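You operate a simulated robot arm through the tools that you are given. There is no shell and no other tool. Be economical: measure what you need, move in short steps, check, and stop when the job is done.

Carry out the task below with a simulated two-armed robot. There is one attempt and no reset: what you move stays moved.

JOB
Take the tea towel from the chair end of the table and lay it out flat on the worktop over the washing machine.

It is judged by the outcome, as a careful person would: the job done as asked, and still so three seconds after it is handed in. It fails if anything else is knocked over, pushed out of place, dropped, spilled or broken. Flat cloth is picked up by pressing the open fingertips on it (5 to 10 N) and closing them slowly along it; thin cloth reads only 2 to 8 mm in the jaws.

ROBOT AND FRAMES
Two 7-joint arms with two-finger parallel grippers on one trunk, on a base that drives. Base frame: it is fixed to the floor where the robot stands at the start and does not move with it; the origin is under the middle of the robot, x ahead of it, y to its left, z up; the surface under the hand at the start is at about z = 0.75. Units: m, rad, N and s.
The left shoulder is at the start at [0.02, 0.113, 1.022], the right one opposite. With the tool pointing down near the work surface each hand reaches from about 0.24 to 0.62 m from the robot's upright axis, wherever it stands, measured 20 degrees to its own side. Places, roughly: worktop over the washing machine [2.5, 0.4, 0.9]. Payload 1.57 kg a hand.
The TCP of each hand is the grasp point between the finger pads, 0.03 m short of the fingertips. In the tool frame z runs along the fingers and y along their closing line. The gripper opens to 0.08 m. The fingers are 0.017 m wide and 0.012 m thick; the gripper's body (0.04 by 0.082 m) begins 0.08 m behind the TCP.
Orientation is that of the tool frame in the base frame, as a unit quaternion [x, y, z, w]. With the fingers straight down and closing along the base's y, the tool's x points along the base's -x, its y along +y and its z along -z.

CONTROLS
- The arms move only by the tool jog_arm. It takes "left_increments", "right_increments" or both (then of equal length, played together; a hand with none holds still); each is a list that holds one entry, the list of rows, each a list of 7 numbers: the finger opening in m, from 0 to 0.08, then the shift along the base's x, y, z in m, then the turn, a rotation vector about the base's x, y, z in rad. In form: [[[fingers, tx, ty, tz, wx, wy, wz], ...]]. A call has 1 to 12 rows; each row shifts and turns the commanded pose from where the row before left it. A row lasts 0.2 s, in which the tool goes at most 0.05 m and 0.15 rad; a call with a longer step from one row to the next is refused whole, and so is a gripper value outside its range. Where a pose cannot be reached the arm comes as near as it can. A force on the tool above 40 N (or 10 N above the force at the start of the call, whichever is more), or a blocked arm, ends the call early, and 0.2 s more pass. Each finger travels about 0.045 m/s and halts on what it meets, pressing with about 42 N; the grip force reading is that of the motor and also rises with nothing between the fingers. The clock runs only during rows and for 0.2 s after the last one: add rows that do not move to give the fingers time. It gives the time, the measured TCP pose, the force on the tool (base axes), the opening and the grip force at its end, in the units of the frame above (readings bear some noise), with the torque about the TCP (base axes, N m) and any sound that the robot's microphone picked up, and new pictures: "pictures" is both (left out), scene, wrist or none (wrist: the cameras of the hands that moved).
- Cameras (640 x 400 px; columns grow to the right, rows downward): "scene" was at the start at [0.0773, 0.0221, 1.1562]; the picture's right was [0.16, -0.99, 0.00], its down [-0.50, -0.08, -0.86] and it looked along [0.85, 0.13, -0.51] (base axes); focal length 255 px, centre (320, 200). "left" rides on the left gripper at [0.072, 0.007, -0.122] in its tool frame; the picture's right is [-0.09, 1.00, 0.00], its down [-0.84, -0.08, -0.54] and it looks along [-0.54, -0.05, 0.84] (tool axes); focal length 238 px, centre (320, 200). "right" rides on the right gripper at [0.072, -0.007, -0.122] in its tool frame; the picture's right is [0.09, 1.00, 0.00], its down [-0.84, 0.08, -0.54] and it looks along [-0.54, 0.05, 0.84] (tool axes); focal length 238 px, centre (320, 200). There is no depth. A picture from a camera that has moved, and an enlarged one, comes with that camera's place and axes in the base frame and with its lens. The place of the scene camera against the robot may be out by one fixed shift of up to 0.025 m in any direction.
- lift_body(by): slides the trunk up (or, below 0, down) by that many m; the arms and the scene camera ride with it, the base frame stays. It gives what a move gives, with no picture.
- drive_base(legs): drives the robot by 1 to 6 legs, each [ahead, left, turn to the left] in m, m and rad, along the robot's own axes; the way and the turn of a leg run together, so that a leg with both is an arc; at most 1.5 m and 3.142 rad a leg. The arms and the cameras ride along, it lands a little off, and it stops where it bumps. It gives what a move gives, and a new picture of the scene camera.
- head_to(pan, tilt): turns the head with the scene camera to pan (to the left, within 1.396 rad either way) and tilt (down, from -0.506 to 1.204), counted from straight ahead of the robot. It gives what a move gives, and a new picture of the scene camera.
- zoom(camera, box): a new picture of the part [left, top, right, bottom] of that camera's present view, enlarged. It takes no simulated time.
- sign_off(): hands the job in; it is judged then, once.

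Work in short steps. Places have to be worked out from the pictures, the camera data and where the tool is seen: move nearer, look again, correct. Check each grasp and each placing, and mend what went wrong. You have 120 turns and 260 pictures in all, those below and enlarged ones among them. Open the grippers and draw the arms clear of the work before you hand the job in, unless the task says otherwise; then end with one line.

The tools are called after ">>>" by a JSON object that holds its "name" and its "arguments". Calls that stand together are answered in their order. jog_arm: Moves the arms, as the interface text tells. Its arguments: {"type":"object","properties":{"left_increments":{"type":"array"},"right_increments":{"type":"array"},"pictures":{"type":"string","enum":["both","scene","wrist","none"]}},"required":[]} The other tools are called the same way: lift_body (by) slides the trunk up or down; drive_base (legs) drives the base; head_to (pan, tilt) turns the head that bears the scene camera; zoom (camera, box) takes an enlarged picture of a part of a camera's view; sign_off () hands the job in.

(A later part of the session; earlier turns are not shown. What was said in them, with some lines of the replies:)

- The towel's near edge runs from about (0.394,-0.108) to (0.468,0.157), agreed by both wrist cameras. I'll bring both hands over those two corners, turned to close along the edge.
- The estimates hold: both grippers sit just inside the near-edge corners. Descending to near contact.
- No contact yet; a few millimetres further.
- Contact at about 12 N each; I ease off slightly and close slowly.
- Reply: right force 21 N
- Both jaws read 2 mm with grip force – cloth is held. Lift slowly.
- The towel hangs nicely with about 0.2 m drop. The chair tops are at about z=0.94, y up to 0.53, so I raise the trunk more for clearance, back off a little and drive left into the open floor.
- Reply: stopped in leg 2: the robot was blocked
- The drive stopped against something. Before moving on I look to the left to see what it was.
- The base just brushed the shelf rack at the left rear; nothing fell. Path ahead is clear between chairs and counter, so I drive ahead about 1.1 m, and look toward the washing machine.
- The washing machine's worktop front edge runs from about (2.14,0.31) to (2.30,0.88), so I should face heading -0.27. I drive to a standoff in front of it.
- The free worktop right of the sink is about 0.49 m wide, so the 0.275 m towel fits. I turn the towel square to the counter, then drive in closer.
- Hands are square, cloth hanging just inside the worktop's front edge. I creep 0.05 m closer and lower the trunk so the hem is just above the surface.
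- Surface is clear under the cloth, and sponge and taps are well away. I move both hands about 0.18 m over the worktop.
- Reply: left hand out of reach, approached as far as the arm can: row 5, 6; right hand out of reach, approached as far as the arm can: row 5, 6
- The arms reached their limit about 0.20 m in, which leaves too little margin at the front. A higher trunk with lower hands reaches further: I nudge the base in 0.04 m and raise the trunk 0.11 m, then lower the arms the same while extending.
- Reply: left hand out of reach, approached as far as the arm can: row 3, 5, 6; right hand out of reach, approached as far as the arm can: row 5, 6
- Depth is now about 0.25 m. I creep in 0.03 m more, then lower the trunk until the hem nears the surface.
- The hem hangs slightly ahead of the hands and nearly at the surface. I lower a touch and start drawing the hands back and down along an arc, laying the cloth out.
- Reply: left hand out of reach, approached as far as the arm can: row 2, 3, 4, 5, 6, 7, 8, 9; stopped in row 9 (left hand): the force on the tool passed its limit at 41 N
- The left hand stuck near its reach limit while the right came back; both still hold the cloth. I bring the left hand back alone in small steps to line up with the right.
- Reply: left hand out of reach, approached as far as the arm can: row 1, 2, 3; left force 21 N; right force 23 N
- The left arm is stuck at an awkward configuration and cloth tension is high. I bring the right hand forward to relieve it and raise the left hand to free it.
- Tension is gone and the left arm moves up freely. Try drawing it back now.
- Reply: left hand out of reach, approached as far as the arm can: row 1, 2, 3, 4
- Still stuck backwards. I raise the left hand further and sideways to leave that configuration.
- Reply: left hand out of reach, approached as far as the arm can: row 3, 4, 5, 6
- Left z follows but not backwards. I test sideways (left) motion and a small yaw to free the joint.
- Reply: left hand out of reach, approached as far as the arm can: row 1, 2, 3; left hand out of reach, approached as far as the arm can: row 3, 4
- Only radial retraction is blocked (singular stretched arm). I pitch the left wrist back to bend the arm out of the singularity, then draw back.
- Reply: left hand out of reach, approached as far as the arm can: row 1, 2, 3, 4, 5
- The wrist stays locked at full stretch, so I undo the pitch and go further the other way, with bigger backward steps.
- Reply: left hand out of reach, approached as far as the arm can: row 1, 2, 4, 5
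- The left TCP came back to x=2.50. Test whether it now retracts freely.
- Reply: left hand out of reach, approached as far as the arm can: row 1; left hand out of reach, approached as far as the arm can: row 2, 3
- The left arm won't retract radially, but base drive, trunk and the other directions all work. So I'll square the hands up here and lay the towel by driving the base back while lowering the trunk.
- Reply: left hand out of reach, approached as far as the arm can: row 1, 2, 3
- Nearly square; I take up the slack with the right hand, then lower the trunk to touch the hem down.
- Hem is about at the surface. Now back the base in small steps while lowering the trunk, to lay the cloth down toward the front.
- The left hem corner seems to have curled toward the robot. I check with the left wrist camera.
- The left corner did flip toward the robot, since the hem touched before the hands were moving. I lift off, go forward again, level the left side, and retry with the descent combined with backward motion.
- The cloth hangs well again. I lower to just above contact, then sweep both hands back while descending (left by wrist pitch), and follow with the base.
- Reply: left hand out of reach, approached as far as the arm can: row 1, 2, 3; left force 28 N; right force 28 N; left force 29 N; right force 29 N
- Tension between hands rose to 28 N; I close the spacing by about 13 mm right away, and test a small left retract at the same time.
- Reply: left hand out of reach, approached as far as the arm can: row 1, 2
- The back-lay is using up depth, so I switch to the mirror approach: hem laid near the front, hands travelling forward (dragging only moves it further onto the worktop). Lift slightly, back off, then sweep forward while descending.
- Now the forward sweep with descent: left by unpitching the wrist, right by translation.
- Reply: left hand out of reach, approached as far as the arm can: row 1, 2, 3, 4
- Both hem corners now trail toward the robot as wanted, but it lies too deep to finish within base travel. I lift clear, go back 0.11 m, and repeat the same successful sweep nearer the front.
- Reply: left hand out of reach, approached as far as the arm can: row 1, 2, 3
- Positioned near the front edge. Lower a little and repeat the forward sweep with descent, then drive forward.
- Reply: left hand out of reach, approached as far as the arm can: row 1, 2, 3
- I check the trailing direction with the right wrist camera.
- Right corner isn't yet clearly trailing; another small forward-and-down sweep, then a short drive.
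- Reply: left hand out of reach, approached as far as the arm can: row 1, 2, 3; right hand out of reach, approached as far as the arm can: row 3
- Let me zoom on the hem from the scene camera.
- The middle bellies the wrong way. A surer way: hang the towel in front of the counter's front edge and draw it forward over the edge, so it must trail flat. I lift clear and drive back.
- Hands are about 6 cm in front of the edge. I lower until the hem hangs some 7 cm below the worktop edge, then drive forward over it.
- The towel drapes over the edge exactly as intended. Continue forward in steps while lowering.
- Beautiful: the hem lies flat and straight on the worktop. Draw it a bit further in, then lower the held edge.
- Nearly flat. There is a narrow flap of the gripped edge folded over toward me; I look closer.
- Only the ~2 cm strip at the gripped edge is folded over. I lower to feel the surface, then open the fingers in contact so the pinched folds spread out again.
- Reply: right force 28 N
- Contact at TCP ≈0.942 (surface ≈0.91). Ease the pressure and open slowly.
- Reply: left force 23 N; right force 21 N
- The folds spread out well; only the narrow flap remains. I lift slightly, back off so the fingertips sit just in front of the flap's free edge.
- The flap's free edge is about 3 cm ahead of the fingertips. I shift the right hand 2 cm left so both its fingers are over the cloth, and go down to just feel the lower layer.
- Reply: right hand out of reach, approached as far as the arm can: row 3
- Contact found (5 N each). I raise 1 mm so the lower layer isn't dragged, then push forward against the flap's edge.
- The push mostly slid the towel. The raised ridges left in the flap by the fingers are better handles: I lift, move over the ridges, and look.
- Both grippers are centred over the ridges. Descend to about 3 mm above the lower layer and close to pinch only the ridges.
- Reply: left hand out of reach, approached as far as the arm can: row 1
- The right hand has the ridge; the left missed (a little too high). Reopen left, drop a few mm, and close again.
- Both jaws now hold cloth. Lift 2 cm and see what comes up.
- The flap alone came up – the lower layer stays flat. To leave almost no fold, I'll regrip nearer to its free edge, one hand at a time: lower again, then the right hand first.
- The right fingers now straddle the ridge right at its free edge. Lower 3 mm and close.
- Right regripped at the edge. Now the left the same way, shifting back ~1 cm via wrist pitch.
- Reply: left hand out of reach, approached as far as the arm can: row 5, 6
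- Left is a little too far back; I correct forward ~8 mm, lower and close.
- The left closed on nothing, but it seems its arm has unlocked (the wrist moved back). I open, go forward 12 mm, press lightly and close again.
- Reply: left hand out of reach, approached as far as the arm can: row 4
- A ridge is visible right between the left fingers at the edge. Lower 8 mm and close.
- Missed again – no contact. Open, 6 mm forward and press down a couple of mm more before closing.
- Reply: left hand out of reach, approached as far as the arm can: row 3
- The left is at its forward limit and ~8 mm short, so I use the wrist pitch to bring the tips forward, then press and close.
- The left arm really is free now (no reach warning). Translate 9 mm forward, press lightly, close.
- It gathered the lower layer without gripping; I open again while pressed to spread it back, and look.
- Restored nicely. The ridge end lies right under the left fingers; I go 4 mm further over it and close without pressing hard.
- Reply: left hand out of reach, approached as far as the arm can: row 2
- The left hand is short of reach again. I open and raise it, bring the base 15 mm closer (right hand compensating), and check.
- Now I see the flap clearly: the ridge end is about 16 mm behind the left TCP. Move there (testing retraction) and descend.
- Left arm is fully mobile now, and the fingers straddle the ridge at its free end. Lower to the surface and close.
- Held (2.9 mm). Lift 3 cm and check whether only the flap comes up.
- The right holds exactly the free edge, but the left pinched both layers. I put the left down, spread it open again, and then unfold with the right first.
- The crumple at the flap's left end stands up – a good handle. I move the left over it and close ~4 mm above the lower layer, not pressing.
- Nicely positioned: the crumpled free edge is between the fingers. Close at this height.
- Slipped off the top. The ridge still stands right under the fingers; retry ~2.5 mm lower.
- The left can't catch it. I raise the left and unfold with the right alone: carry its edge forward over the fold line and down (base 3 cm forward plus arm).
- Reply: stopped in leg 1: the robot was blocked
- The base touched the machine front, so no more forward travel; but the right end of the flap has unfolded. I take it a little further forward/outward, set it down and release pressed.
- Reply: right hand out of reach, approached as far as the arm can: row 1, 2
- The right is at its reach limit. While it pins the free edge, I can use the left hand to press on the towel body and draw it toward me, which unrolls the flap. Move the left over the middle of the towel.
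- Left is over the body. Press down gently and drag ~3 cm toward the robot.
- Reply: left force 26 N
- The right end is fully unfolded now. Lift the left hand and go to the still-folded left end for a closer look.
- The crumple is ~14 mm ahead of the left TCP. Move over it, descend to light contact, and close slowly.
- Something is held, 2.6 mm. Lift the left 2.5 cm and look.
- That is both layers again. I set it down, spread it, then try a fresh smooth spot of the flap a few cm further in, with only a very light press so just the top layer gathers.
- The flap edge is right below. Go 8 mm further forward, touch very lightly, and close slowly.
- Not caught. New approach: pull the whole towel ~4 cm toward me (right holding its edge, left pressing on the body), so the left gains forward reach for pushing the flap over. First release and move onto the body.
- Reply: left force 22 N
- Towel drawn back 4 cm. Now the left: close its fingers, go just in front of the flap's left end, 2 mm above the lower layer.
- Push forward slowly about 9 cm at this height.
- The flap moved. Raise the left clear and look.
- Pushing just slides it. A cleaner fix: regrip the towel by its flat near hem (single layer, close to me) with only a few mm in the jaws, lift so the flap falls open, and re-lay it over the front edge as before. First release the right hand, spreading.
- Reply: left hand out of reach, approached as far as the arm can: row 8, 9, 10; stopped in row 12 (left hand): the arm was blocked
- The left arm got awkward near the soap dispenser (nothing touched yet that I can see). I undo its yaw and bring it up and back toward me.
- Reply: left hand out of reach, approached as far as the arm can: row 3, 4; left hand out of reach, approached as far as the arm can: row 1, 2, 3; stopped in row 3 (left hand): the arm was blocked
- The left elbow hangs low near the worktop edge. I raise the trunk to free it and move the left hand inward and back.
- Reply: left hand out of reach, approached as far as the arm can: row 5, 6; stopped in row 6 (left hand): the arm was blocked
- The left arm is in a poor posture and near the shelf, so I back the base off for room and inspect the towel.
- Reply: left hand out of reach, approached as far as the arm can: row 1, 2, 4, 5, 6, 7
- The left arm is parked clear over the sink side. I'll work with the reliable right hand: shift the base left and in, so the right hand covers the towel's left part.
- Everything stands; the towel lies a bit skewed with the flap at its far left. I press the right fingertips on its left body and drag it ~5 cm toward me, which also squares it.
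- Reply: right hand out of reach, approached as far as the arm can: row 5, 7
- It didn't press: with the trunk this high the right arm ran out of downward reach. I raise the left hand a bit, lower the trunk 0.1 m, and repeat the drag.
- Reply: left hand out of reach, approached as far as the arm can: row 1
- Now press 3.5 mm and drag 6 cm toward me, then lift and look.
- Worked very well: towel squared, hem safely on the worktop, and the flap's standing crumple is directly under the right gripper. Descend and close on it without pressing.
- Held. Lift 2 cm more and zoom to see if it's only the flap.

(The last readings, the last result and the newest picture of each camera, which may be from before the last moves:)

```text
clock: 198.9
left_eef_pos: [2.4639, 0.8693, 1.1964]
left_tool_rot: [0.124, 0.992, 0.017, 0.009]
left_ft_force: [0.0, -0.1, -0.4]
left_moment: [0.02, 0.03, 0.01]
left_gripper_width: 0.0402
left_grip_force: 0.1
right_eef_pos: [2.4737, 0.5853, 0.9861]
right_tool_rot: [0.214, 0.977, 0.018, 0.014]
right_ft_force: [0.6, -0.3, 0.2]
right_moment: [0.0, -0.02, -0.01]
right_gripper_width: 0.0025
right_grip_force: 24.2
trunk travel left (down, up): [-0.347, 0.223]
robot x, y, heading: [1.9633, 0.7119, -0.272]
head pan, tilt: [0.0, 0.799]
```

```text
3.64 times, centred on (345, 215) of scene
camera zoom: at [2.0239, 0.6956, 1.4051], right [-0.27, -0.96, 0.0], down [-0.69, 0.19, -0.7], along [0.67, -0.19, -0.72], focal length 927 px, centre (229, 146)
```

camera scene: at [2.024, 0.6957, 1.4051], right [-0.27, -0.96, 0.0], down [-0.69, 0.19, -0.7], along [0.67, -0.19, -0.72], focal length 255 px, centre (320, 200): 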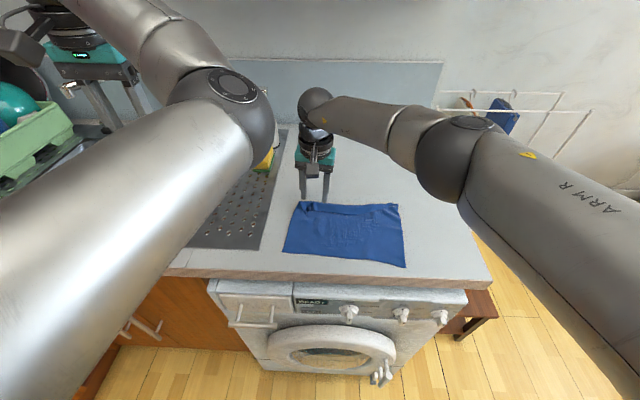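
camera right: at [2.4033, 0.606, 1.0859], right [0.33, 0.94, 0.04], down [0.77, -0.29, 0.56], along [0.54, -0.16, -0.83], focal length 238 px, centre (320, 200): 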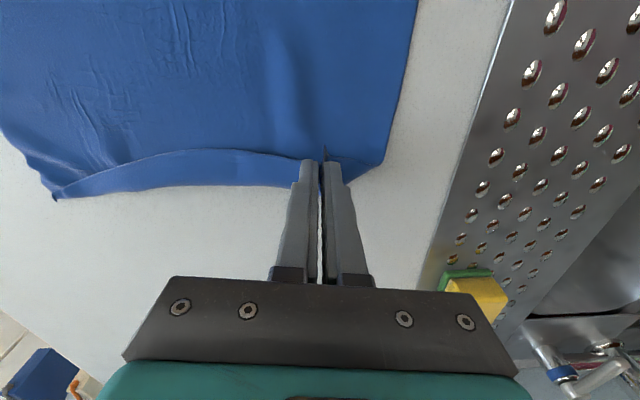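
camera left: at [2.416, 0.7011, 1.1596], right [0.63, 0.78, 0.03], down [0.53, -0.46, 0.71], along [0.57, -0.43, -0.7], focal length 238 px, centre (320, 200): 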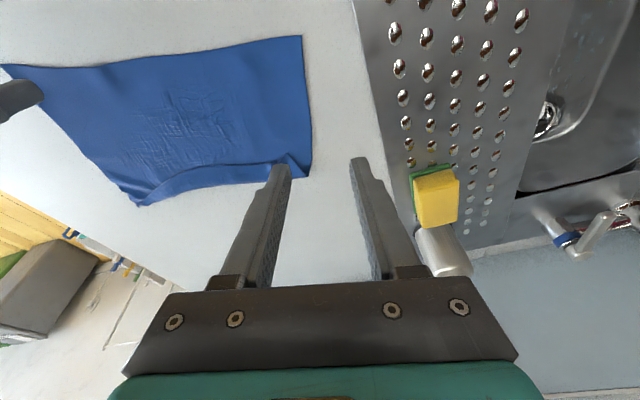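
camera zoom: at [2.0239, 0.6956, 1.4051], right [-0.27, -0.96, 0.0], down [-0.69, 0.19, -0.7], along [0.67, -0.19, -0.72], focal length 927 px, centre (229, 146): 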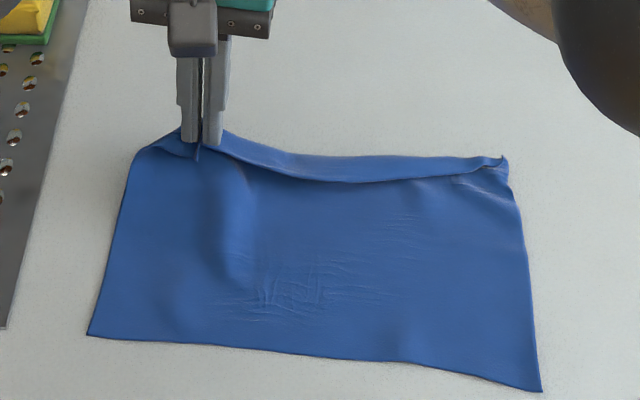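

Only the flap is held – its free edge is in the jaws. Now carry it forward over the fold (base 3 cm + arm 4 cm) and lower it.

>>> {"name": "drive_base", "arguments": {"legs": [[0.03, 0, 0]]}}

>>> {"name": "jog_arm", "arguments": {"right_increments": [[[0, 0.012, -0.002, -0.004, 0, 0, 0], [0, 0.012, -0.002, -0.008, 0, 0, 0], [0, 0.012, -0.002, -0.01, 0, 0, 0], [0, 0, 0.004, -0.01, 0, 0, 0]]], "pictures": "wrist"}}

>>> {"name": "zoom", "arguments": {"camera": "scene", "box": [260, 160, 430, 270]}}

```text
clock: 199.8
left_eef_pos: [2.4935, 0.8605, 1.1971]
left_tool_rot: [0.123, 0.992, 0.018, 0.008]
left_ft_force: [1.0, -0.5, 0.1]
left_moment: [0.02, 0.02, 0.0]
left_gripper_width: 0.0398
left_grip_force: 0.1
right_eef_pos: [2.505, 0.5781, 0.9847]
right_tool_rot: [0.213, 0.977, 0.017, 0.014]
right_ft_force: [0.0, 0.2, 0.5]
right_moment: [0.01, 0.02, 0.02]
right_gripper_width: 0.0023
right_grip_force: 23.8
trunk travel left (down, up): [-0.347, 0.223]
robot x, y, heading: [1.9854, 0.7038, -0.269]
head pan, tilt: [0.0, 0.799]
camera scene: at [2.0544, 0.6872, 1.405], right [-0.27, -0.96, 0.0], down [-0.69, 0.19, -0.7], along [0.67, -0.19, -0.72], focal length 255 px, centre (320, 200)
```

scene: 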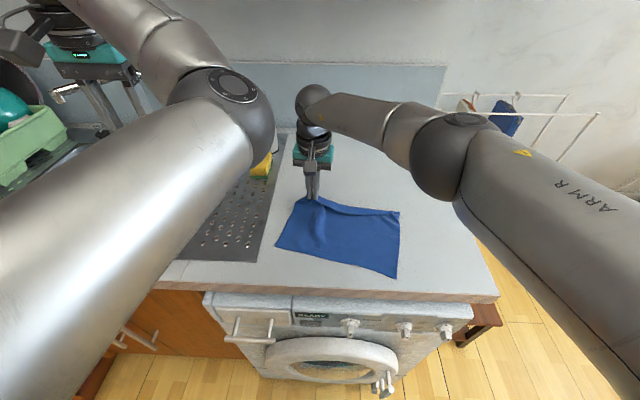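

```text
clock: 200.8
left_eef_pos: [2.4915, 0.8607, 1.1968]
left_tool_rot: [0.124, 0.992, 0.017, 0.009]
left_ft_force: [-0.7, 0.2, -0.4]
left_moment: [0.03, 0.0, -0.01]
left_gripper_width: 0.04
left_grip_force: 0.0
right_eef_pos: [2.5141, 0.578, 0.965]
right_tool_rot: [0.213, 0.977, 0.017, 0.014]
right_ft_force: [-0.4, -0.4, 0.8]
right_moment: [0.0, 0.0, -0.02]
right_gripper_width: 0.0026
right_grip_force: 24.2
right hand out of reach, approached as far as the arm can: row 2, 3
trunk travel left (down, up): [-0.347, 0.223]
robot x, y, heading: [1.9862, 0.7056, -0.271]
head pan, tilt: [0.0, 0.799]
camera right: at [2.4425, 0.5989, 1.0844], right [0.33, 0.94, 0.04], down [0.77, -0.29, 0.56], along [0.54, -0.16, -0.83], focal length 238 px, centre (320, 200)
```

right: 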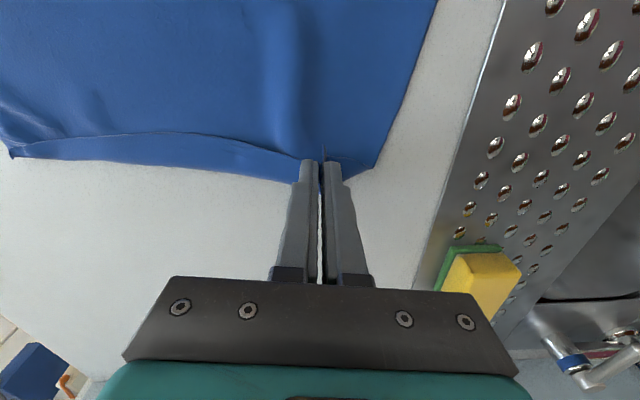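

```text
3.64 times, centred on (345, 215) of scene
camera zoom: at [2.0526, 0.6881, 1.4051], right [-0.27, -0.96, 0.0], down [-0.69, 0.19, -0.7], along [0.67, -0.19, -0.72], focal length 927 px, centre (229, 146)
```

zoom: 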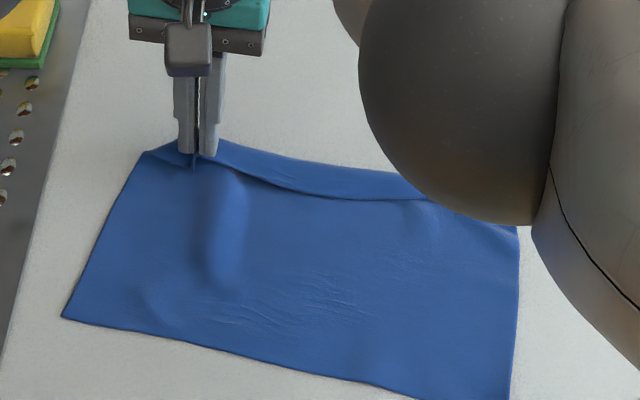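

The body moved along, so the lower layer was caught too (2.5 mm reading vs ~1.6 for the flap alone). I set down, spread, then pinch again a bit higher so only the standing crumple is taken.

>>> {"name": "jog_arm", "arguments": {"right_increments": [[[0, -0.006, 0.002, -0.012, 0, 0, 0], [0, -0.006, 0.002, -0.009, 0, 0, 0], [0, 0, 0, -0.003, 0, 0, 0], [0.01, 0, 0, 0, 0, 0, 0], [0.02, 0, 0, 0, 0, 0, 0], [0.03, 0, 0, 0, 0, 0, 0], [0.034, 0, 0, 0, 0, 0, 0], [0.034, 0, 0, 0.0045, 0, 0, 0], [0.022, 0, 0, 0, 0, 0, 0]]], "pictures": "none"}}

>>> {"name": "zoom", "arguments": {"camera": "right", "box": [200, 60, 440, 210]}}

```text
clock: 202.8
left_eef_pos: [2.4939, 0.861, 1.1969]
left_tool_rot: [0.124, 0.992, 0.018, 0.009]
left_ft_force: [-0.1, 0.6, 0.2]
left_moment: [0.0, -0.04, -0.04]
left_gripper_width: 0.04
left_grip_force: 0.1
right_eef_pos: [2.5023, 0.5828, 0.944]
right_tool_rot: [0.214, 0.977, 0.017, 0.013]
right_ft_force: [-0.1, 0.5, -1.4]
right_moment: [0.0, 0.01, 0.02]
right_gripper_width: 0.0219
right_grip_force: 0.1
trunk travel left (down, up): [-0.347, 0.223]
robot x, y, heading: [1.9865, 0.7057, -0.272]
head pan, tilt: [0.0, 0.799]
```

```text
2.67 times, centred on (320, 135) of right
camera zoom: at [2.431, 0.6026, 1.064], right [0.33, 0.94, 0.04], down [0.77, -0.29, 0.56], along [0.54, -0.16, -0.83], focal length 636 px, centre (320, 373)
```

zoom: 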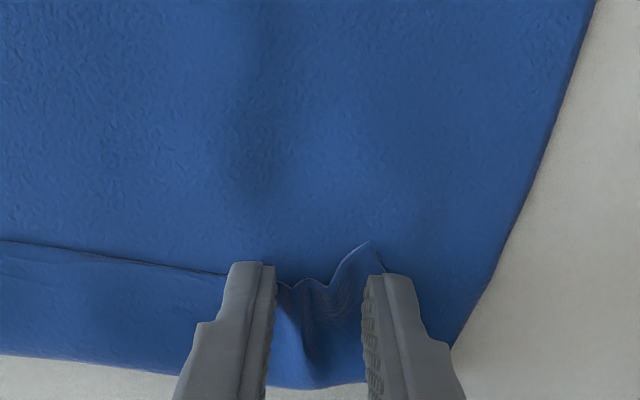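

The crumple stands alone between the fingers with the lower layer flat. Raise 1 mm and close.

>>> {"name": "jog_arm", "arguments": {"right_increments": [[[0.018, 0, 0, 0.001, 0, 0, 0], [0.014, 0, 0, 0, 0, 0, 0], [0.01, 0, 0, 0, 0, 0, 0], [0.006, 0, 0, 0, 0, 0, 0], [0.003, 0, 0, 0, 0, 0, 0], [0, 0, 0, 0, 0, 0, 0], [0, 0, 0, 0, 0, 0, 0], [0, 0, 0, 0, 0, 0, 0], [0, 0, 0, 0.008, 0, 0, 0], [0, 0, 0, 0.008, 0, 0, 0]]], "pictures": "none"}}

>>> {"name": "zoom", "arguments": {"camera": "right", "box": [200, 60, 440, 210]}}

>>> {"name": "zoom", "arguments": {"camera": "scene", "box": [260, 160, 430, 270]}}

```text
clock: 204.9
left_eef_pos: [2.4932, 0.8609, 1.197]
left_tool_rot: [0.124, 0.992, 0.018, 0.009]
left_ft_force: [0.2, -0.1, -0.4]
left_moment: [-0.01, 0.0, -0.01]
left_gripper_width: 0.0398
left_grip_force: 0.0
right_eef_pos: [2.5016, 0.5833, 0.9616]
right_tool_rot: [0.213, 0.977, 0.017, 0.016]
right_ft_force: [0.4, -1.0, 0.3]
right_moment: [0.03, 0.02, 0.02]
right_gripper_width: 0.0025
right_grip_force: 23.8
trunk travel left (down, up): [-0.347, 0.223]
robot x, y, heading: [1.9889, 0.7036, -0.274]
head pan, tilt: [0.0, 0.799]
```

```text
2.67 times, centred on (320, 135) of right
camera zoom: at [2.4311, 0.6025, 1.0822], right [0.33, 0.94, 0.04], down [0.77, -0.29, 0.56], along [0.54, -0.16, -0.83], focal length 636 px, centre (320, 373)
```

zoom: 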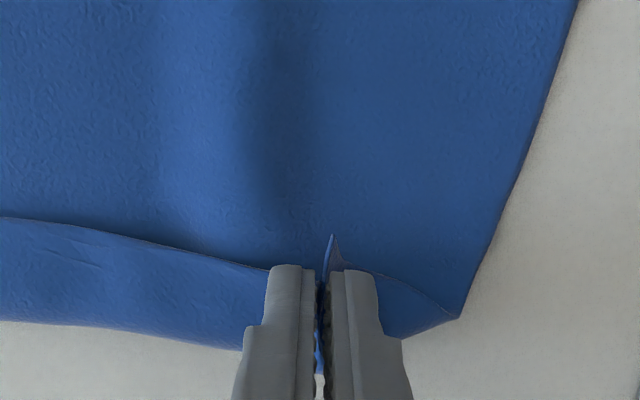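

```text
3.64 times, centred on (345, 215) of scene
camera zoom: at [2.0527, 0.6876, 1.4051], right [-0.27, -0.96, 0.0], down [-0.69, 0.19, -0.7], along [0.67, -0.19, -0.72], focal length 927 px, centre (229, 146)
```

zoom: 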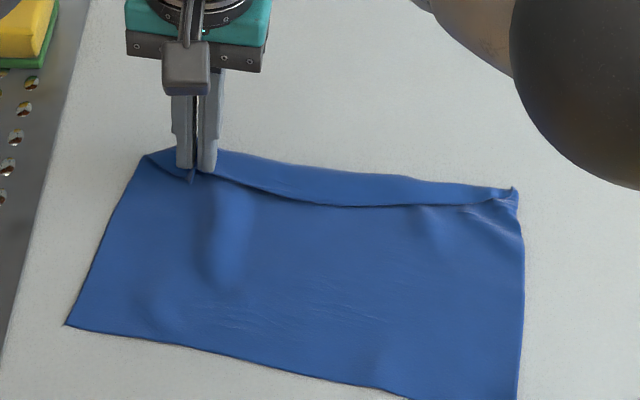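

The grip likely spans right up to the fold. I set it down, spread, shift ~9 mm back toward the free edge and pinch again.

>>> {"name": "jog_arm", "arguments": {"right_increments": [[[0, 0, 0, -0.01, 0, 0, 0], [0, 0, 0, -0.0085, 0, 0, 0], [0.01, 0, 0, 0, 0, 0, 0], [0.02, 0, 0, 0, 0, 0, 0], [0.028, 0, 0, 0, 0, 0, 0], [0.024, -0.009, 0.003, 0.001, 0, 0, 0], [0.018, 0, 0, 0.0005, 0, 0, 0], [0.012, 0, 0, 0, 0, 0, 0], [0.007, 0, 0, 0, 0, 0, 0], [0.003, 0, 0, 0, 0, 0, 0], [0, 0, 0, 0, 0, 0, 0], [0, 0, 0, 0, 0, 0, 0]]], "pictures": "none"}}

>>> {"name": "jog_arm", "arguments": {"right_increments": [[[0, 0, 0, 0.01, 0, 0, 0], [0, 0, 0, 0.01, 0, 0, 0]]], "pictures": "none"}}

>>> {"name": "zoom", "arguments": {"camera": "right", "box": [200, 60, 440, 210]}}

```text
clock: 207.6
left_eef_pos: [2.4932, 0.8614, 1.1961]
left_tool_rot: [0.123, 0.992, 0.017, 0.009]
left_ft_force: [-0.9, -0.1, 0.2]
left_moment: [-0.04, -0.02, 0.01]
left_gripper_width: 0.0402
left_grip_force: 0.0
right_eef_pos: [2.4939, 0.5856, 0.9453]
right_tool_rot: [0.212, 0.977, 0.018, 0.014]
right_ft_force: [0.0, 0.1, 0.1]
right_moment: [0.02, 0.0, -0.03]
right_gripper_width: 0.0025
right_grip_force: 24.7
trunk travel left (down, up): [-0.347, 0.223]
robot x, y, heading: [1.9878, 0.7031, -0.271]
head pan, tilt: [0.0, 0.799]
```

```text
clock: 208.2
left_eef_pos: [2.494, 0.8616, 1.1974]
left_tool_rot: [0.123, 0.992, 0.018, 0.009]
left_ft_force: [0.0, -1.1, -0.4]
left_moment: [0.01, -0.02, 0.0]
left_gripper_width: 0.0401
left_grip_force: 0.0
right_eef_pos: [2.4938, 0.5861, 0.9651]
right_tool_rot: [0.214, 0.977, 0.017, 0.014]
right_ft_force: [-0.6, -0.3, 0.3]
right_moment: [0.0, -0.02, 0.0]
right_gripper_width: 0.0028
right_grip_force: 24.0
trunk travel left (down, up): [-0.347, 0.223]
robot x, y, heading: [1.9877, 0.7037, -0.269]
head pan, tilt: [0.0, 0.799]
```

```text
2.67 times, centred on (320, 135) of right
camera zoom: at [2.422, 0.6054, 1.0852], right [0.33, 0.94, 0.04], down [0.77, -0.29, 0.56], along [0.54, -0.16, -0.83], focal length 636 px, centre (320, 373)
```

zoom: 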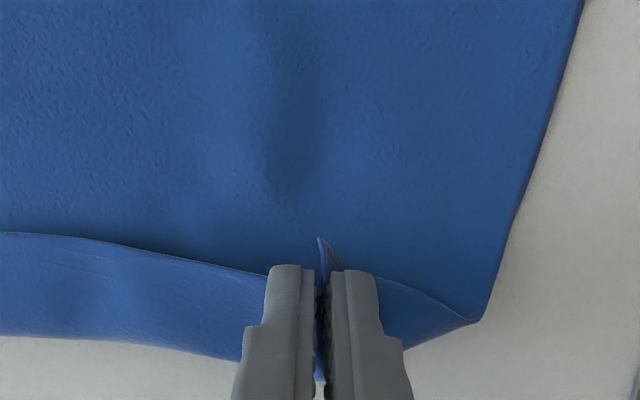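

Grip is nearer the edge now. Carry forward 4 cm while lowering and see whether it turns over.

>>> {"name": "jog_arm", "arguments": {"right_increments": [[[0, 0.0105, -0.002, 0.002, 0, 0, 0], [0, 0.0105, -0.002, -0.003, 0, 0, 0], [0, 0.0105, -0.002, -0.006, 0, 0, 0], [0, 0.0105, -0.002, -0.008, 0, 0, 0], [0, 0, 0, -0.004, 0, 0, 0]]], "pictures": "none"}}

>>> {"name": "zoom", "arguments": {"camera": "right", "box": [200, 60, 440, 210]}}

>>> {"name": "zoom", "arguments": {"camera": "scene", "box": [260, 160, 430, 270]}}

```text
clock: 209.3
left_eef_pos: [2.4927, 0.8611, 1.1974]
left_tool_rot: [0.123, 0.992, 0.017, 0.01]
left_ft_force: [-0.1, 0.0, 0.2]
left_moment: [0.01, -0.04, 0.01]
left_gripper_width: 0.0403
left_grip_force: 0.0
right_eef_pos: [2.5126, 0.5818, 0.9598]
right_tool_rot: [0.213, 0.977, 0.018, 0.014]
right_ft_force: [-0.5, -0.3, -0.5]
right_moment: [-0.02, 0.0, 0.02]
right_gripper_width: 0.0028
right_grip_force: 23.4
right hand out of reach, approached as far as the arm can: row 3, 4
trunk travel left (down, up): [-0.347, 0.223]
robot x, y, heading: [1.9874, 0.7041, -0.27]
head pan, tilt: [0.0, 0.799]
```

```text
2.67 times, centred on (320, 135) of right
camera zoom: at [2.4412, 0.601, 1.08], right [0.33, 0.94, 0.04], down [0.77, -0.29, 0.56], along [0.54, -0.16, -0.83], focal length 636 px, centre (320, 373)
```

zoom: 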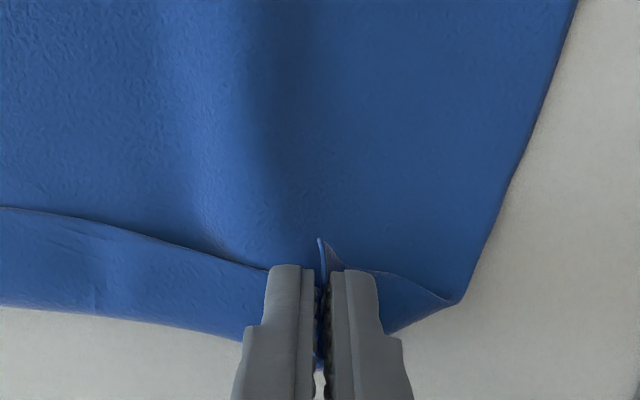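

```text
3.64 times, centred on (345, 215) of scene
camera zoom: at [2.0527, 0.6874, 1.4051], right [-0.27, -0.96, 0.0], down [-0.69, 0.19, -0.7], along [0.67, -0.19, -0.72], focal length 927 px, centre (229, 146)
```

zoom: 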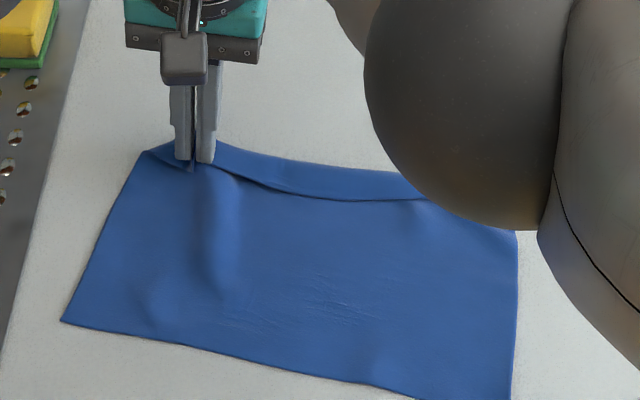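

It still drags everything. I set it down and spread, pull the towel back toward me again to regain reach, then try one last thing: a light press on the flap itself, sliding it forward.

>>> {"name": "jog_arm", "arguments": {"right_increments": [[[0, 0, 0, -0.011, 0, 0, 0], [0, 0, 0, -0.0055, 0, 0, 0], [0.01, 0, 0, 0, 0, 0, 0], [0.02, 0, 0, 0, 0, 0, 0], [0.03, 0, 0, 0, 0, 0, 0], [0.04, 0, 0, 0, 0, 0, 0], [0.04, 0, 0, 0.018, 0, 0, 0], [0.04, -0.033, 0.008, 0, 0, 0, 0], [0.04, -0.033, 0.008, 0, 0, 0, 0], [0.04, 0, 0, -0.012, 0, 0, 0], [0.04, 0, 0, -0.006, 0, 0, 0]]], "pictures": "none"}}

>>> {"name": "jog_arm", "arguments": {"right_increments": [[[0.04, 0, 0, -0.002, 0, 0, 0], [0.04, -0.0097, 0.0027, 0, 0, 0, 0], [0.04, -0.0097, 0.0027, 0, 0, 0, 0], [0.04, -0.0097, 0.0027, 0, 0, 0, 0], [0.04, -0.0097, 0.0027, 0, 0, 0, 0], [0.04, -0.0097, 0.0027, 0, 0, 0, 0], [0.04, -0.0097, 0.0027, 0, 0, 0, 0], [0.04, 0, 0, 0.02, 0, 0, 0], [0.04, 0.03, -0.008, 0.01, 0, 0, 0], [0.04, 0.03, -0.008, 0, 0, 0, 0]]], "pictures": "wrist"}}

>>> {"name": "zoom", "arguments": {"camera": "scene", "box": [260, 170, 450, 290]}}

```text
clock: 211.8
left_eef_pos: [2.4927, 0.8603, 1.1971]
left_tool_rot: [0.124, 0.992, 0.018, 0.009]
left_ft_force: [-0.3, -0.5, -0.1]
left_moment: [-0.02, 0.02, 0.03]
left_gripper_width: 0.0397
left_grip_force: 0.0
right_eef_pos: [2.4442, 0.596, 0.944]
right_tool_rot: [0.214, 0.976, 0.018, 0.014]
right_ft_force: [-0.1, 0.1, 0.3]
right_moment: [-0.03, -0.03, -0.01]
right_gripper_width: 0.0399
right_grip_force: 0.0
right hand out of reach, approached as far as the arm can: row 1
trunk travel left (down, up): [-0.347, 0.223]
robot x, y, heading: [1.9865, 0.7017, -0.273]
head pan, tilt: [0.0, 0.799]
```

```text
clock: 213.9
left_eef_pos: [2.4929, 0.8608, 1.1967]
left_tool_rot: [0.123, 0.992, 0.017, 0.009]
left_ft_force: [-1.0, 0.0, -0.1]
left_moment: [0.01, 0.02, -0.03]
left_gripper_width: 0.04
left_grip_force: 0.0
right_eef_pos: [2.4445, 0.5973, 0.9714]
right_tool_rot: [0.213, 0.977, 0.018, 0.014]
right_ft_force: [-0.2, -0.4, 0.7]
right_moment: [-0.02, 0.0, 0.0]
right_gripper_width: 0.0402
right_grip_force: 0.0
trunk travel left (down, up): [-0.347, 0.223]
robot x, y, heading: [1.9864, 0.7004, -0.27]
head pan, tilt: [0.0, 0.799]
camera right: at [2.3727, 0.6168, 1.0912], right [0.33, 0.94, 0.04], down [0.77, -0.29, 0.56], along [0.54, -0.16, -0.83], focal length 238 px, centre (320, 200)
```

right: 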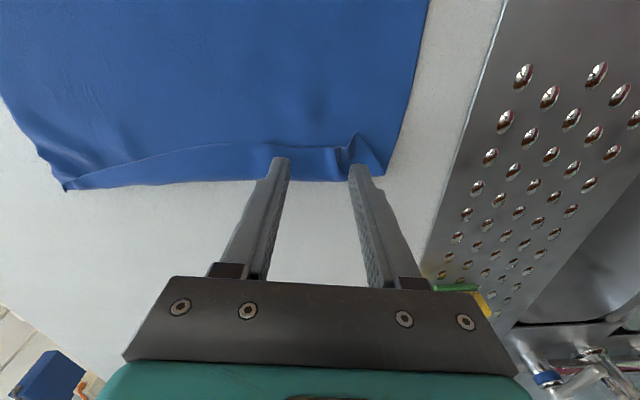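

```text
3.33 times, centred on (355, 230) of scene
camera zoom: at [2.053, 0.6878, 1.4051], right [-0.27, -0.96, 0.0], down [-0.69, 0.19, -0.7], along [0.67, -0.19, -0.72], focal length 850 px, centre (203, 100)
```

zoom: 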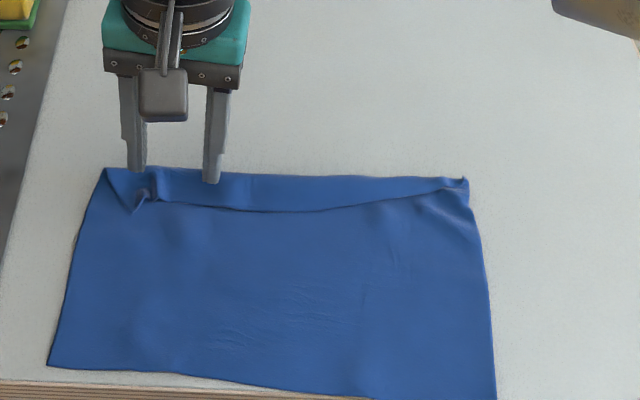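

The body is smooth again and the flap's free corner sticks up at its left end. I target just that tip (centre ~3 mm outside it) with a narrow opening, close, and lift.

>>> {"name": "jog_arm", "arguments": {"right_increments": [[[0.03, -0.005, 0.015, 0, 0, 0, 0], [0.026, -0.0045, 0.0152, -0.01, 0, 0, 0], [0.026, 0, 0, -0.012, 0, 0, 0], [0.026, 0, 0, -0.0045, 0, 0, 0]]], "pictures": "none"}}

>>> {"name": "zoom", "arguments": {"camera": "right", "box": [200, 60, 440, 210]}}

```text
clock: 214.9
left_eef_pos: [2.4932, 0.8617, 1.1977]
left_tool_rot: [0.124, 0.992, 0.018, 0.009]
left_ft_force: [0.5, 0.5, 0.0]
left_moment: [0.0, 0.02, 0.01]
left_gripper_width: 0.0401
left_grip_force: 0.0
right_eef_pos: [2.4352, 0.6273, 0.9458]
right_tool_rot: [0.213, 0.977, 0.018, 0.015]
right_ft_force: [0.1, 0.0, 0.5]
right_moment: [0.02, -0.03, -0.03]
right_gripper_width: 0.0262
right_grip_force: 0.0
trunk travel left (down, up): [-0.347, 0.223]
robot x, y, heading: [1.9896, 0.703, -0.268]
head pan, tilt: [0.0, 0.799]
```

```text
2.67 times, centred on (320, 135) of right
camera zoom: at [2.3638, 0.6475, 1.0652], right [0.33, 0.94, 0.04], down [0.77, -0.29, 0.56], along [0.54, -0.16, -0.83], focal length 636 px, centre (320, 373)
```

zoom: 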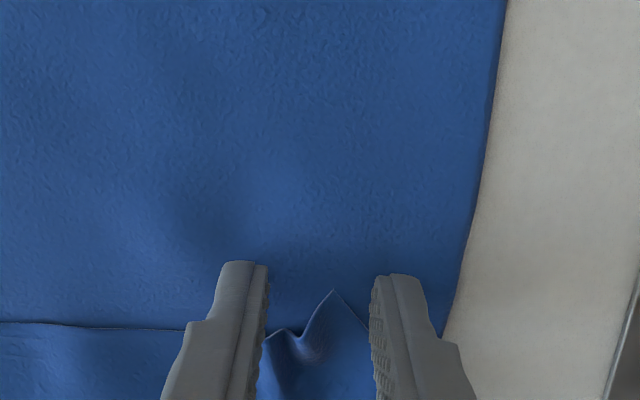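

Clear view: the free tip is ~7 mm ahead. Advance 7 mm, lower 1.5 mm, close, and lift a little.

>>> {"name": "jog_arm", "arguments": {"right_increments": [[[0.026, 0.0068, -0.0019, -0.0015, 0, 0, 0], [0.02, 0, 0, 0, 0, 0, 0], [0.015, 0, 0, 0, 0, 0, 0], [0.01, 0, 0, 0, 0, 0, 0], [0.006, 0, 0, 0, 0, 0, 0], [0.003, 0, 0, 0, 0, 0, 0], [0, 0, 0, 0, 0, 0, 0], [0, 0, 0, 0, 0, 0, 0], [0, 0, 0, 0.008, 0, 0, 0], [0, 0, 0, 0.01, 0, 0, 0]]], "pictures": "none"}}

>>> {"name": "zoom", "arguments": {"camera": "right", "box": [200, 60, 440, 210]}}

```text
clock: 217.2
left_eef_pos: [2.492, 0.8612, 1.1968]
left_tool_rot: [0.124, 0.992, 0.017, 0.009]
left_ft_force: [0.6, -1.0, 0.4]
left_moment: [0.02, -0.01, 0.01]
left_gripper_width: 0.0402
left_grip_force: 0.0
right_eef_pos: [2.4422, 0.6253, 0.9628]
right_tool_rot: [0.212, 0.977, 0.017, 0.013]
right_ft_force: [0.1, 0.8, 0.8]
right_moment: [-0.05, -0.03, -0.01]
right_gripper_width: 0.0014
right_grip_force: 23.0
trunk travel left (down, up): [-0.347, 0.223]
robot x, y, heading: [1.9904, 0.7094, -0.272]
head pan, tilt: [0.0, 0.799]
```

```text
2.67 times, centred on (320, 135) of right
camera zoom: at [2.3705, 0.6456, 1.082], right [0.33, 0.94, 0.04], down [0.77, -0.29, 0.56], along [0.54, -0.16, -0.83], focal length 636 px, centre (320, 373)
```

zoom: 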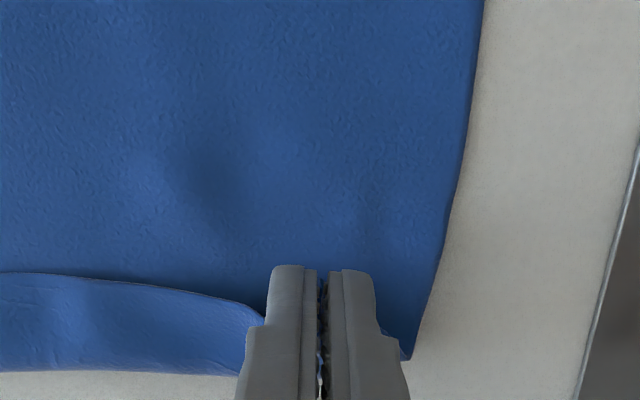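

1.4 mm – just the flap's tip. Carry it forward 7 cm in an arc over the fold and down.

>>> {"name": "jog_arm", "arguments": {"right_increments": [[[0, 0.0117, -0.0017, 0.006, 0, 0, 0], [0, 0.0117, -0.0017, 0.004, 0, 0, 0], [0, 0.0117, -0.0017, 0, 0, 0, 0], [0, 0.0117, -0.0017, -0.006, 0, 0, 0], [0, 0.0117, -0.0017, -0.008, 0, 0, 0], [0, 0.0117, -0.0017, -0.01, 0, 0, 0], [0, 0, 0, 0, 0, 0, 0]]], "pictures": "wrist"}}

>>> {"name": "zoom", "arguments": {"camera": "scene", "box": [260, 170, 450, 290]}}

```text
clock: 218.8
left_eef_pos: [2.4929, 0.8599, 1.1975]
left_tool_rot: [0.123, 0.992, 0.018, 0.009]
left_ft_force: [-0.3, 0.2, 0.5]
left_moment: [0.0, -0.02, -0.01]
left_gripper_width: 0.0398
left_grip_force: 0.1
right_eef_pos: [2.5058, 0.6167, 0.952]
right_tool_rot: [0.213, 0.977, 0.018, 0.014]
right_ft_force: [0.6, -0.3, -0.3]
right_moment: [-0.01, 0.01, -0.03]
right_gripper_width: 0.0015
right_grip_force: 23.4
right hand out of reach, approached as far as the arm can: row 6
trunk travel left (down, up): [-0.347, 0.223]
robot x, y, heading: [1.9865, 0.7028, -0.272]
head pan, tilt: [0.0, 0.799]
camera right: at [2.4347, 0.6363, 1.0731], right [0.33, 0.94, 0.04], down [0.77, -0.29, 0.56], along [0.54, -0.15, -0.83], focal length 238 px, centre (320, 200)
```

right: 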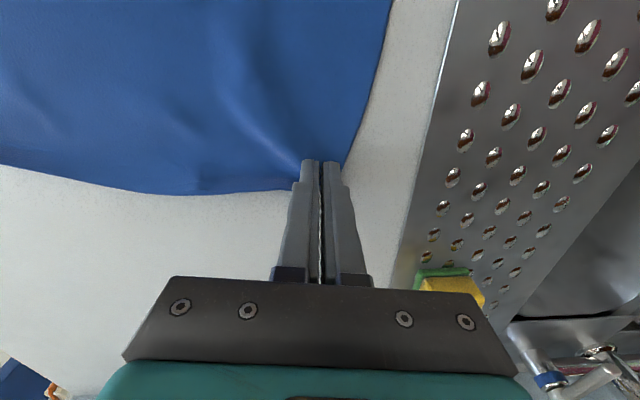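

```text
3.33 times, centred on (355, 230) of scene
camera zoom: at [2.0528, 0.6878, 1.4051], right [-0.27, -0.96, 0.0], down [-0.69, 0.19, -0.7], along [0.67, -0.19, -0.72], focal length 850 px, centre (203, 100)
```

zoom: 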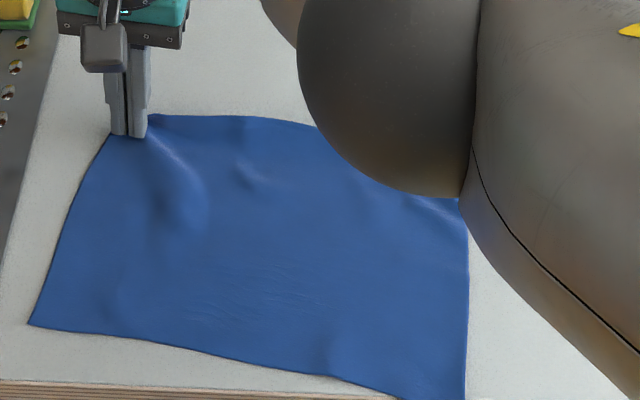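

The flap is fully unfolded now. Lower, open pressed to spread the pinch, and lift straight up.

>>> {"name": "jog_arm", "arguments": {"right_increments": [[[0, 0, 0, -0.006, 0, 0, 0], [0, 0, 0, -0.004, 0, 0, 0], [0.007, 0, 0, 0, 0, 0, 0], [0.014, 0, 0, 0, 0, 0, 0], [0.021, 0, 0, 0, 0, 0, 0], [0.028, 0, 0, 0, 0, 0, 0], [0.034, 0, 0, 0, 0, 0, 0], [0.034, 0, 0, 0, 0, 0, 0], [0.034, 0, 0, 0.02, 0, 0, 0], [0.034, 0, 0, 0.04, 0, 0, 0], [0.034, -0.02, -0.02, 0.03, 0, 0, 0], [0.034, -0.02, -0.03, 0, 0, 0, 0]]], "pictures": "wrist"}}

>>> {"name": "zoom", "arguments": {"camera": "scene", "box": [250, 170, 460, 302]}}

```text
clock: 221.3
left_eef_pos: [2.4928, 0.8602, 1.1972]
left_tool_rot: [0.123, 0.992, 0.017, 0.01]
left_ft_force: [-0.9, 0.5, 0.2]
left_moment: [-0.01, 0.0, 0.02]
left_gripper_width: 0.0398
left_grip_force: 0.2
right_eef_pos: [2.4642, 0.5651, 1.0243]
right_tool_rot: [0.214, 0.977, 0.018, 0.014]
right_ft_force: [0.0, -0.5, 0.0]
right_moment: [-0.01, 0.01, -0.02]
right_gripper_width: 0.0341
right_grip_force: 0.1
right hand out of reach, approached as far as the arm can: row 9
trunk travel left (down, up): [-0.347, 0.223]
robot x, y, heading: [1.9871, 0.7044, -0.272]
head pan, tilt: [0.0, 0.799]
camera right: at [2.3939, 0.5853, 1.1434], right [0.33, 0.94, 0.04], down [0.77, -0.29, 0.56], along [0.54, -0.16, -0.83], focal length 238 px, centre (320, 200)
```

right: 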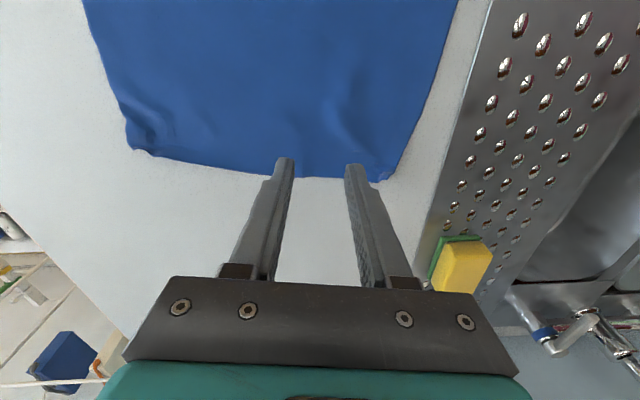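

```text
3.03 times, centred on (355, 236) of scene
camera zoom: at [2.0523, 0.687, 1.4051], right [-0.27, -0.96, 0.0], down [-0.69, 0.19, -0.7], along [0.67, -0.19, -0.72], focal length 773 px, centre (214, 91)
```

zoom: 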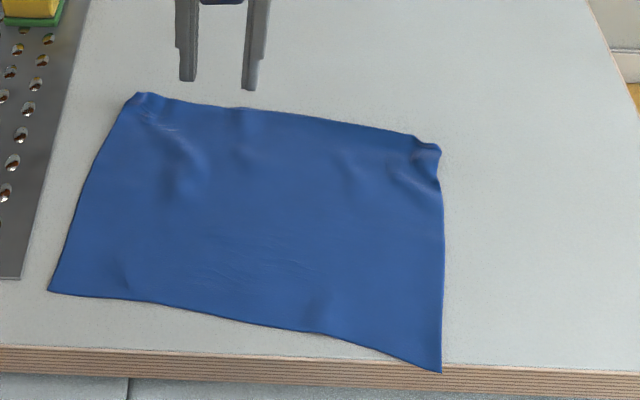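

Fully spread. The near-right corner just reaches the worktop's front edge, so I press near the far-right part and pull the towel ~4 cm further in.

>>> {"name": "jog_arm", "arguments": {"right_increments": [[[0.04, -0.0118, -0.029, -0.01, 0, 0, 0], [0.04, -0.0118, -0.029, -0.012, 0, 0, 0], [0.04, -0.0118, -0.029, -0.012, 0, 0, 0], [0.04, -0.0118, -0.029, -0.012, 0, 0, 0], [0.04, -0.0118, -0.029, -0.012, 0, 0, 0], [0.04, 0, 0, -0.014, 0, 0, 0], [0.04, 0, 0, -0.006, 0, 0, 0]]], "pictures": "none"}}

>>> {"name": "jog_arm", "arguments": {"right_increments": [[[0.04, 0, 0, -0.002, 0, 0, 0], [0.04, 0, 0, -0.0015, 0, 0, 0], [0.04, 0.0072, -0.003, 0, 0, 0, 0], [0.04, 0.0072, -0.003, 0, 0, 0, 0], [0.04, 0.0072, -0.003, 0, 0, 0, 0], [0.04, 0.0072, -0.003, 0, 0, 0, 0], [0.04, 0.0072, -0.003, 0, 0, 0, 0], [0.04, 0.0072, -0.003, 0, 0, 0, 0], [0.04, 0, 0, 0.03, 0, 0, 0], [0.04, 0, 0, 0.04, 0, 0, 0], [0.04, -0.01, -0.03, 0.03, 0, 0, 0]]], "pictures": "none"}}

>>> {"name": "zoom", "arguments": {"camera": "scene", "box": [250, 170, 460, 302]}}

```text
clock: 222.9
left_eef_pos: [2.4927, 0.8614, 1.1971]
left_tool_rot: [0.124, 0.992, 0.017, 0.009]
left_ft_force: [0.2, 0.0, 0.2]
left_moment: [-0.01, 0.0, 0.0]
left_gripper_width: 0.04
left_grip_force: 0.0
right_eef_pos: [2.4069, 0.4206, 0.945]
right_tool_rot: [0.213, 0.977, 0.018, 0.015]
right_ft_force: [-0.1, -0.5, -0.1]
right_moment: [-0.03, 0.03, -0.02]
right_gripper_width: 0.0399
right_grip_force: 0.0
trunk travel left (down, up): [-0.347, 0.223]
robot x, y, heading: [1.9861, 0.7013, -0.27]
head pan, tilt: [0.0, 0.799]
```

```text
clock: 225.3
left_eef_pos: [2.4924, 0.859, 1.1972]
left_tool_rot: [0.123, 0.992, 0.017, 0.009]
left_ft_force: [0.0, -0.5, -0.6]
left_moment: [0.03, 0.0, 0.0]
left_gripper_width: 0.0399
left_grip_force: 0.0
right_eef_pos: [2.4384, 0.3737, 1.042]
right_tool_rot: [0.213, 0.977, 0.018, 0.015]
right_ft_force: [0.0, -0.5, -0.3]
right_moment: [0.03, -0.01, 0.0]
right_gripper_width: 0.0401
right_grip_force: 0.0
trunk travel left (down, up): [-0.347, 0.223]
robot x, y, heading: [1.9828, 0.7012, -0.274]
head pan, tilt: [0.0, 0.799]
```

```text
3.03 times, centred on (355, 236) of scene
camera zoom: at [2.0519, 0.6868, 1.4052], right [-0.27, -0.96, 0.0], down [-0.69, 0.19, -0.7], along [0.67, -0.19, -0.72], focal length 773 px, centre (214, 91)
```

zoom: 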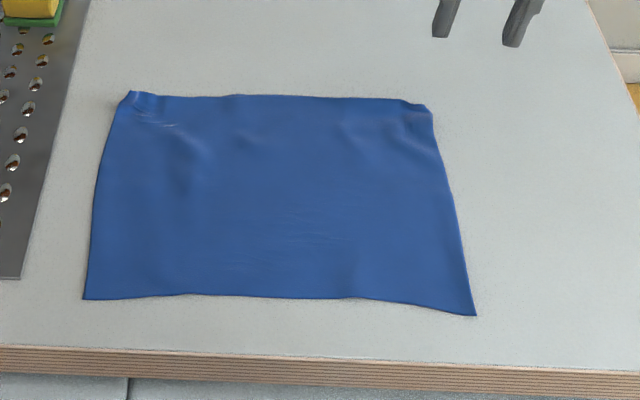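

The towel now lies flat, square and fully on the worktop. I raise the trunk and back the arms clear, then verify.

>>> {"name": "lift_body", "arguments": {"by": 0.1}}

>>> {"name": "drive_base", "arguments": {"legs": [[-0.35, 0, 0]]}}

>>> {"name": "zoom", "arguments": {"camera": "scene", "box": [120, 60, 440, 260]}}

```text
clock: 226.7
left_eef_pos: [2.4938, 0.86, 1.2972]
left_tool_rot: [0.123, 0.992, 0.017, 0.008]
left_ft_force: [0.3, -0.6, 0.3]
left_moment: [0.0, -0.01, -0.01]
left_gripper_width: 0.0398
left_grip_force: 0.1
right_eef_pos: [2.4402, 0.3747, 1.1426]
right_tool_rot: [0.213, 0.977, 0.017, 0.014]
right_ft_force: [-0.5, -0.7, -0.5]
right_moment: [0.02, 0.0, -0.03]
right_gripper_width: 0.0398
right_grip_force: 0.0
trunk travel left (down, up): [-0.447, 0.123]
robot x, y, heading: [1.9848, 0.7044, -0.276]
head pan, tilt: [0.0, 0.799]
```

```text
clock: 228.9
left_eef_pos: [2.1579, 0.952, 1.2972]
left_tool_rot: [0.123, 0.992, 0.018, 0.009]
left_ft_force: [-0.9, -0.8, -1.3]
left_moment: [0.0, -0.01, -0.01]
left_gripper_width: 0.0398
left_grip_force: 0.0
right_eef_pos: [2.1048, 0.469, 1.1425]
right_tool_rot: [0.214, 0.977, 0.017, 0.014]
right_ft_force: [0.2, 0.2, 0.3]
right_moment: [-0.02, -0.04, -0.03]
right_gripper_width: 0.0399
right_grip_force: 0.0
trunk travel left (down, up): [-0.447, 0.123]
robot x, y, heading: [1.6501, 0.8004, -0.268]
head pan, tilt: [0.0, 0.799]
camera scene: at [1.7177, 0.781, 1.5052], right [-0.27, -0.96, 0.0], down [-0.69, 0.19, -0.7], along [0.67, -0.19, -0.72], focal length 255 px, centre (320, 200)
```

scene: 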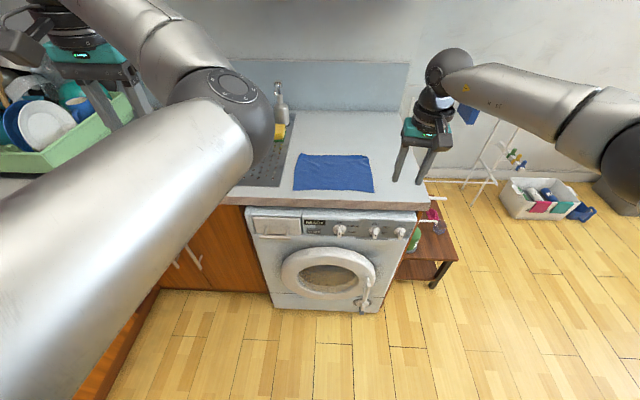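

```text
2.00 times, centred on (280, 160) of scene
camera zoom: at [1.7177, 0.781, 1.5052], right [-0.27, -0.96, 0.0], down [-0.69, 0.19, -0.7], along [0.67, -0.19, -0.72], focal length 510 px, centre (400, 280)
```

zoom: 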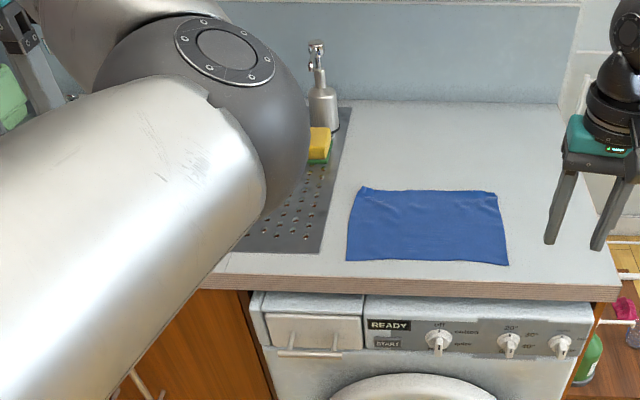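

The towel is flat on the worktop over the washing machine, the soap, sponge and other nearby things are in place, and both grippers are open and clear. Handing in.

>>> {"name": "sign_off", "arguments": {}}

```text
The job is handed in.
```

The tea towel is laid out flat on the worktop over the washing machine, with only small creases where it was gripped; nothing I could see was knocked over or moved. The base did bump twice, once against a shelf rack early on and once against what was probably the washing machine front.
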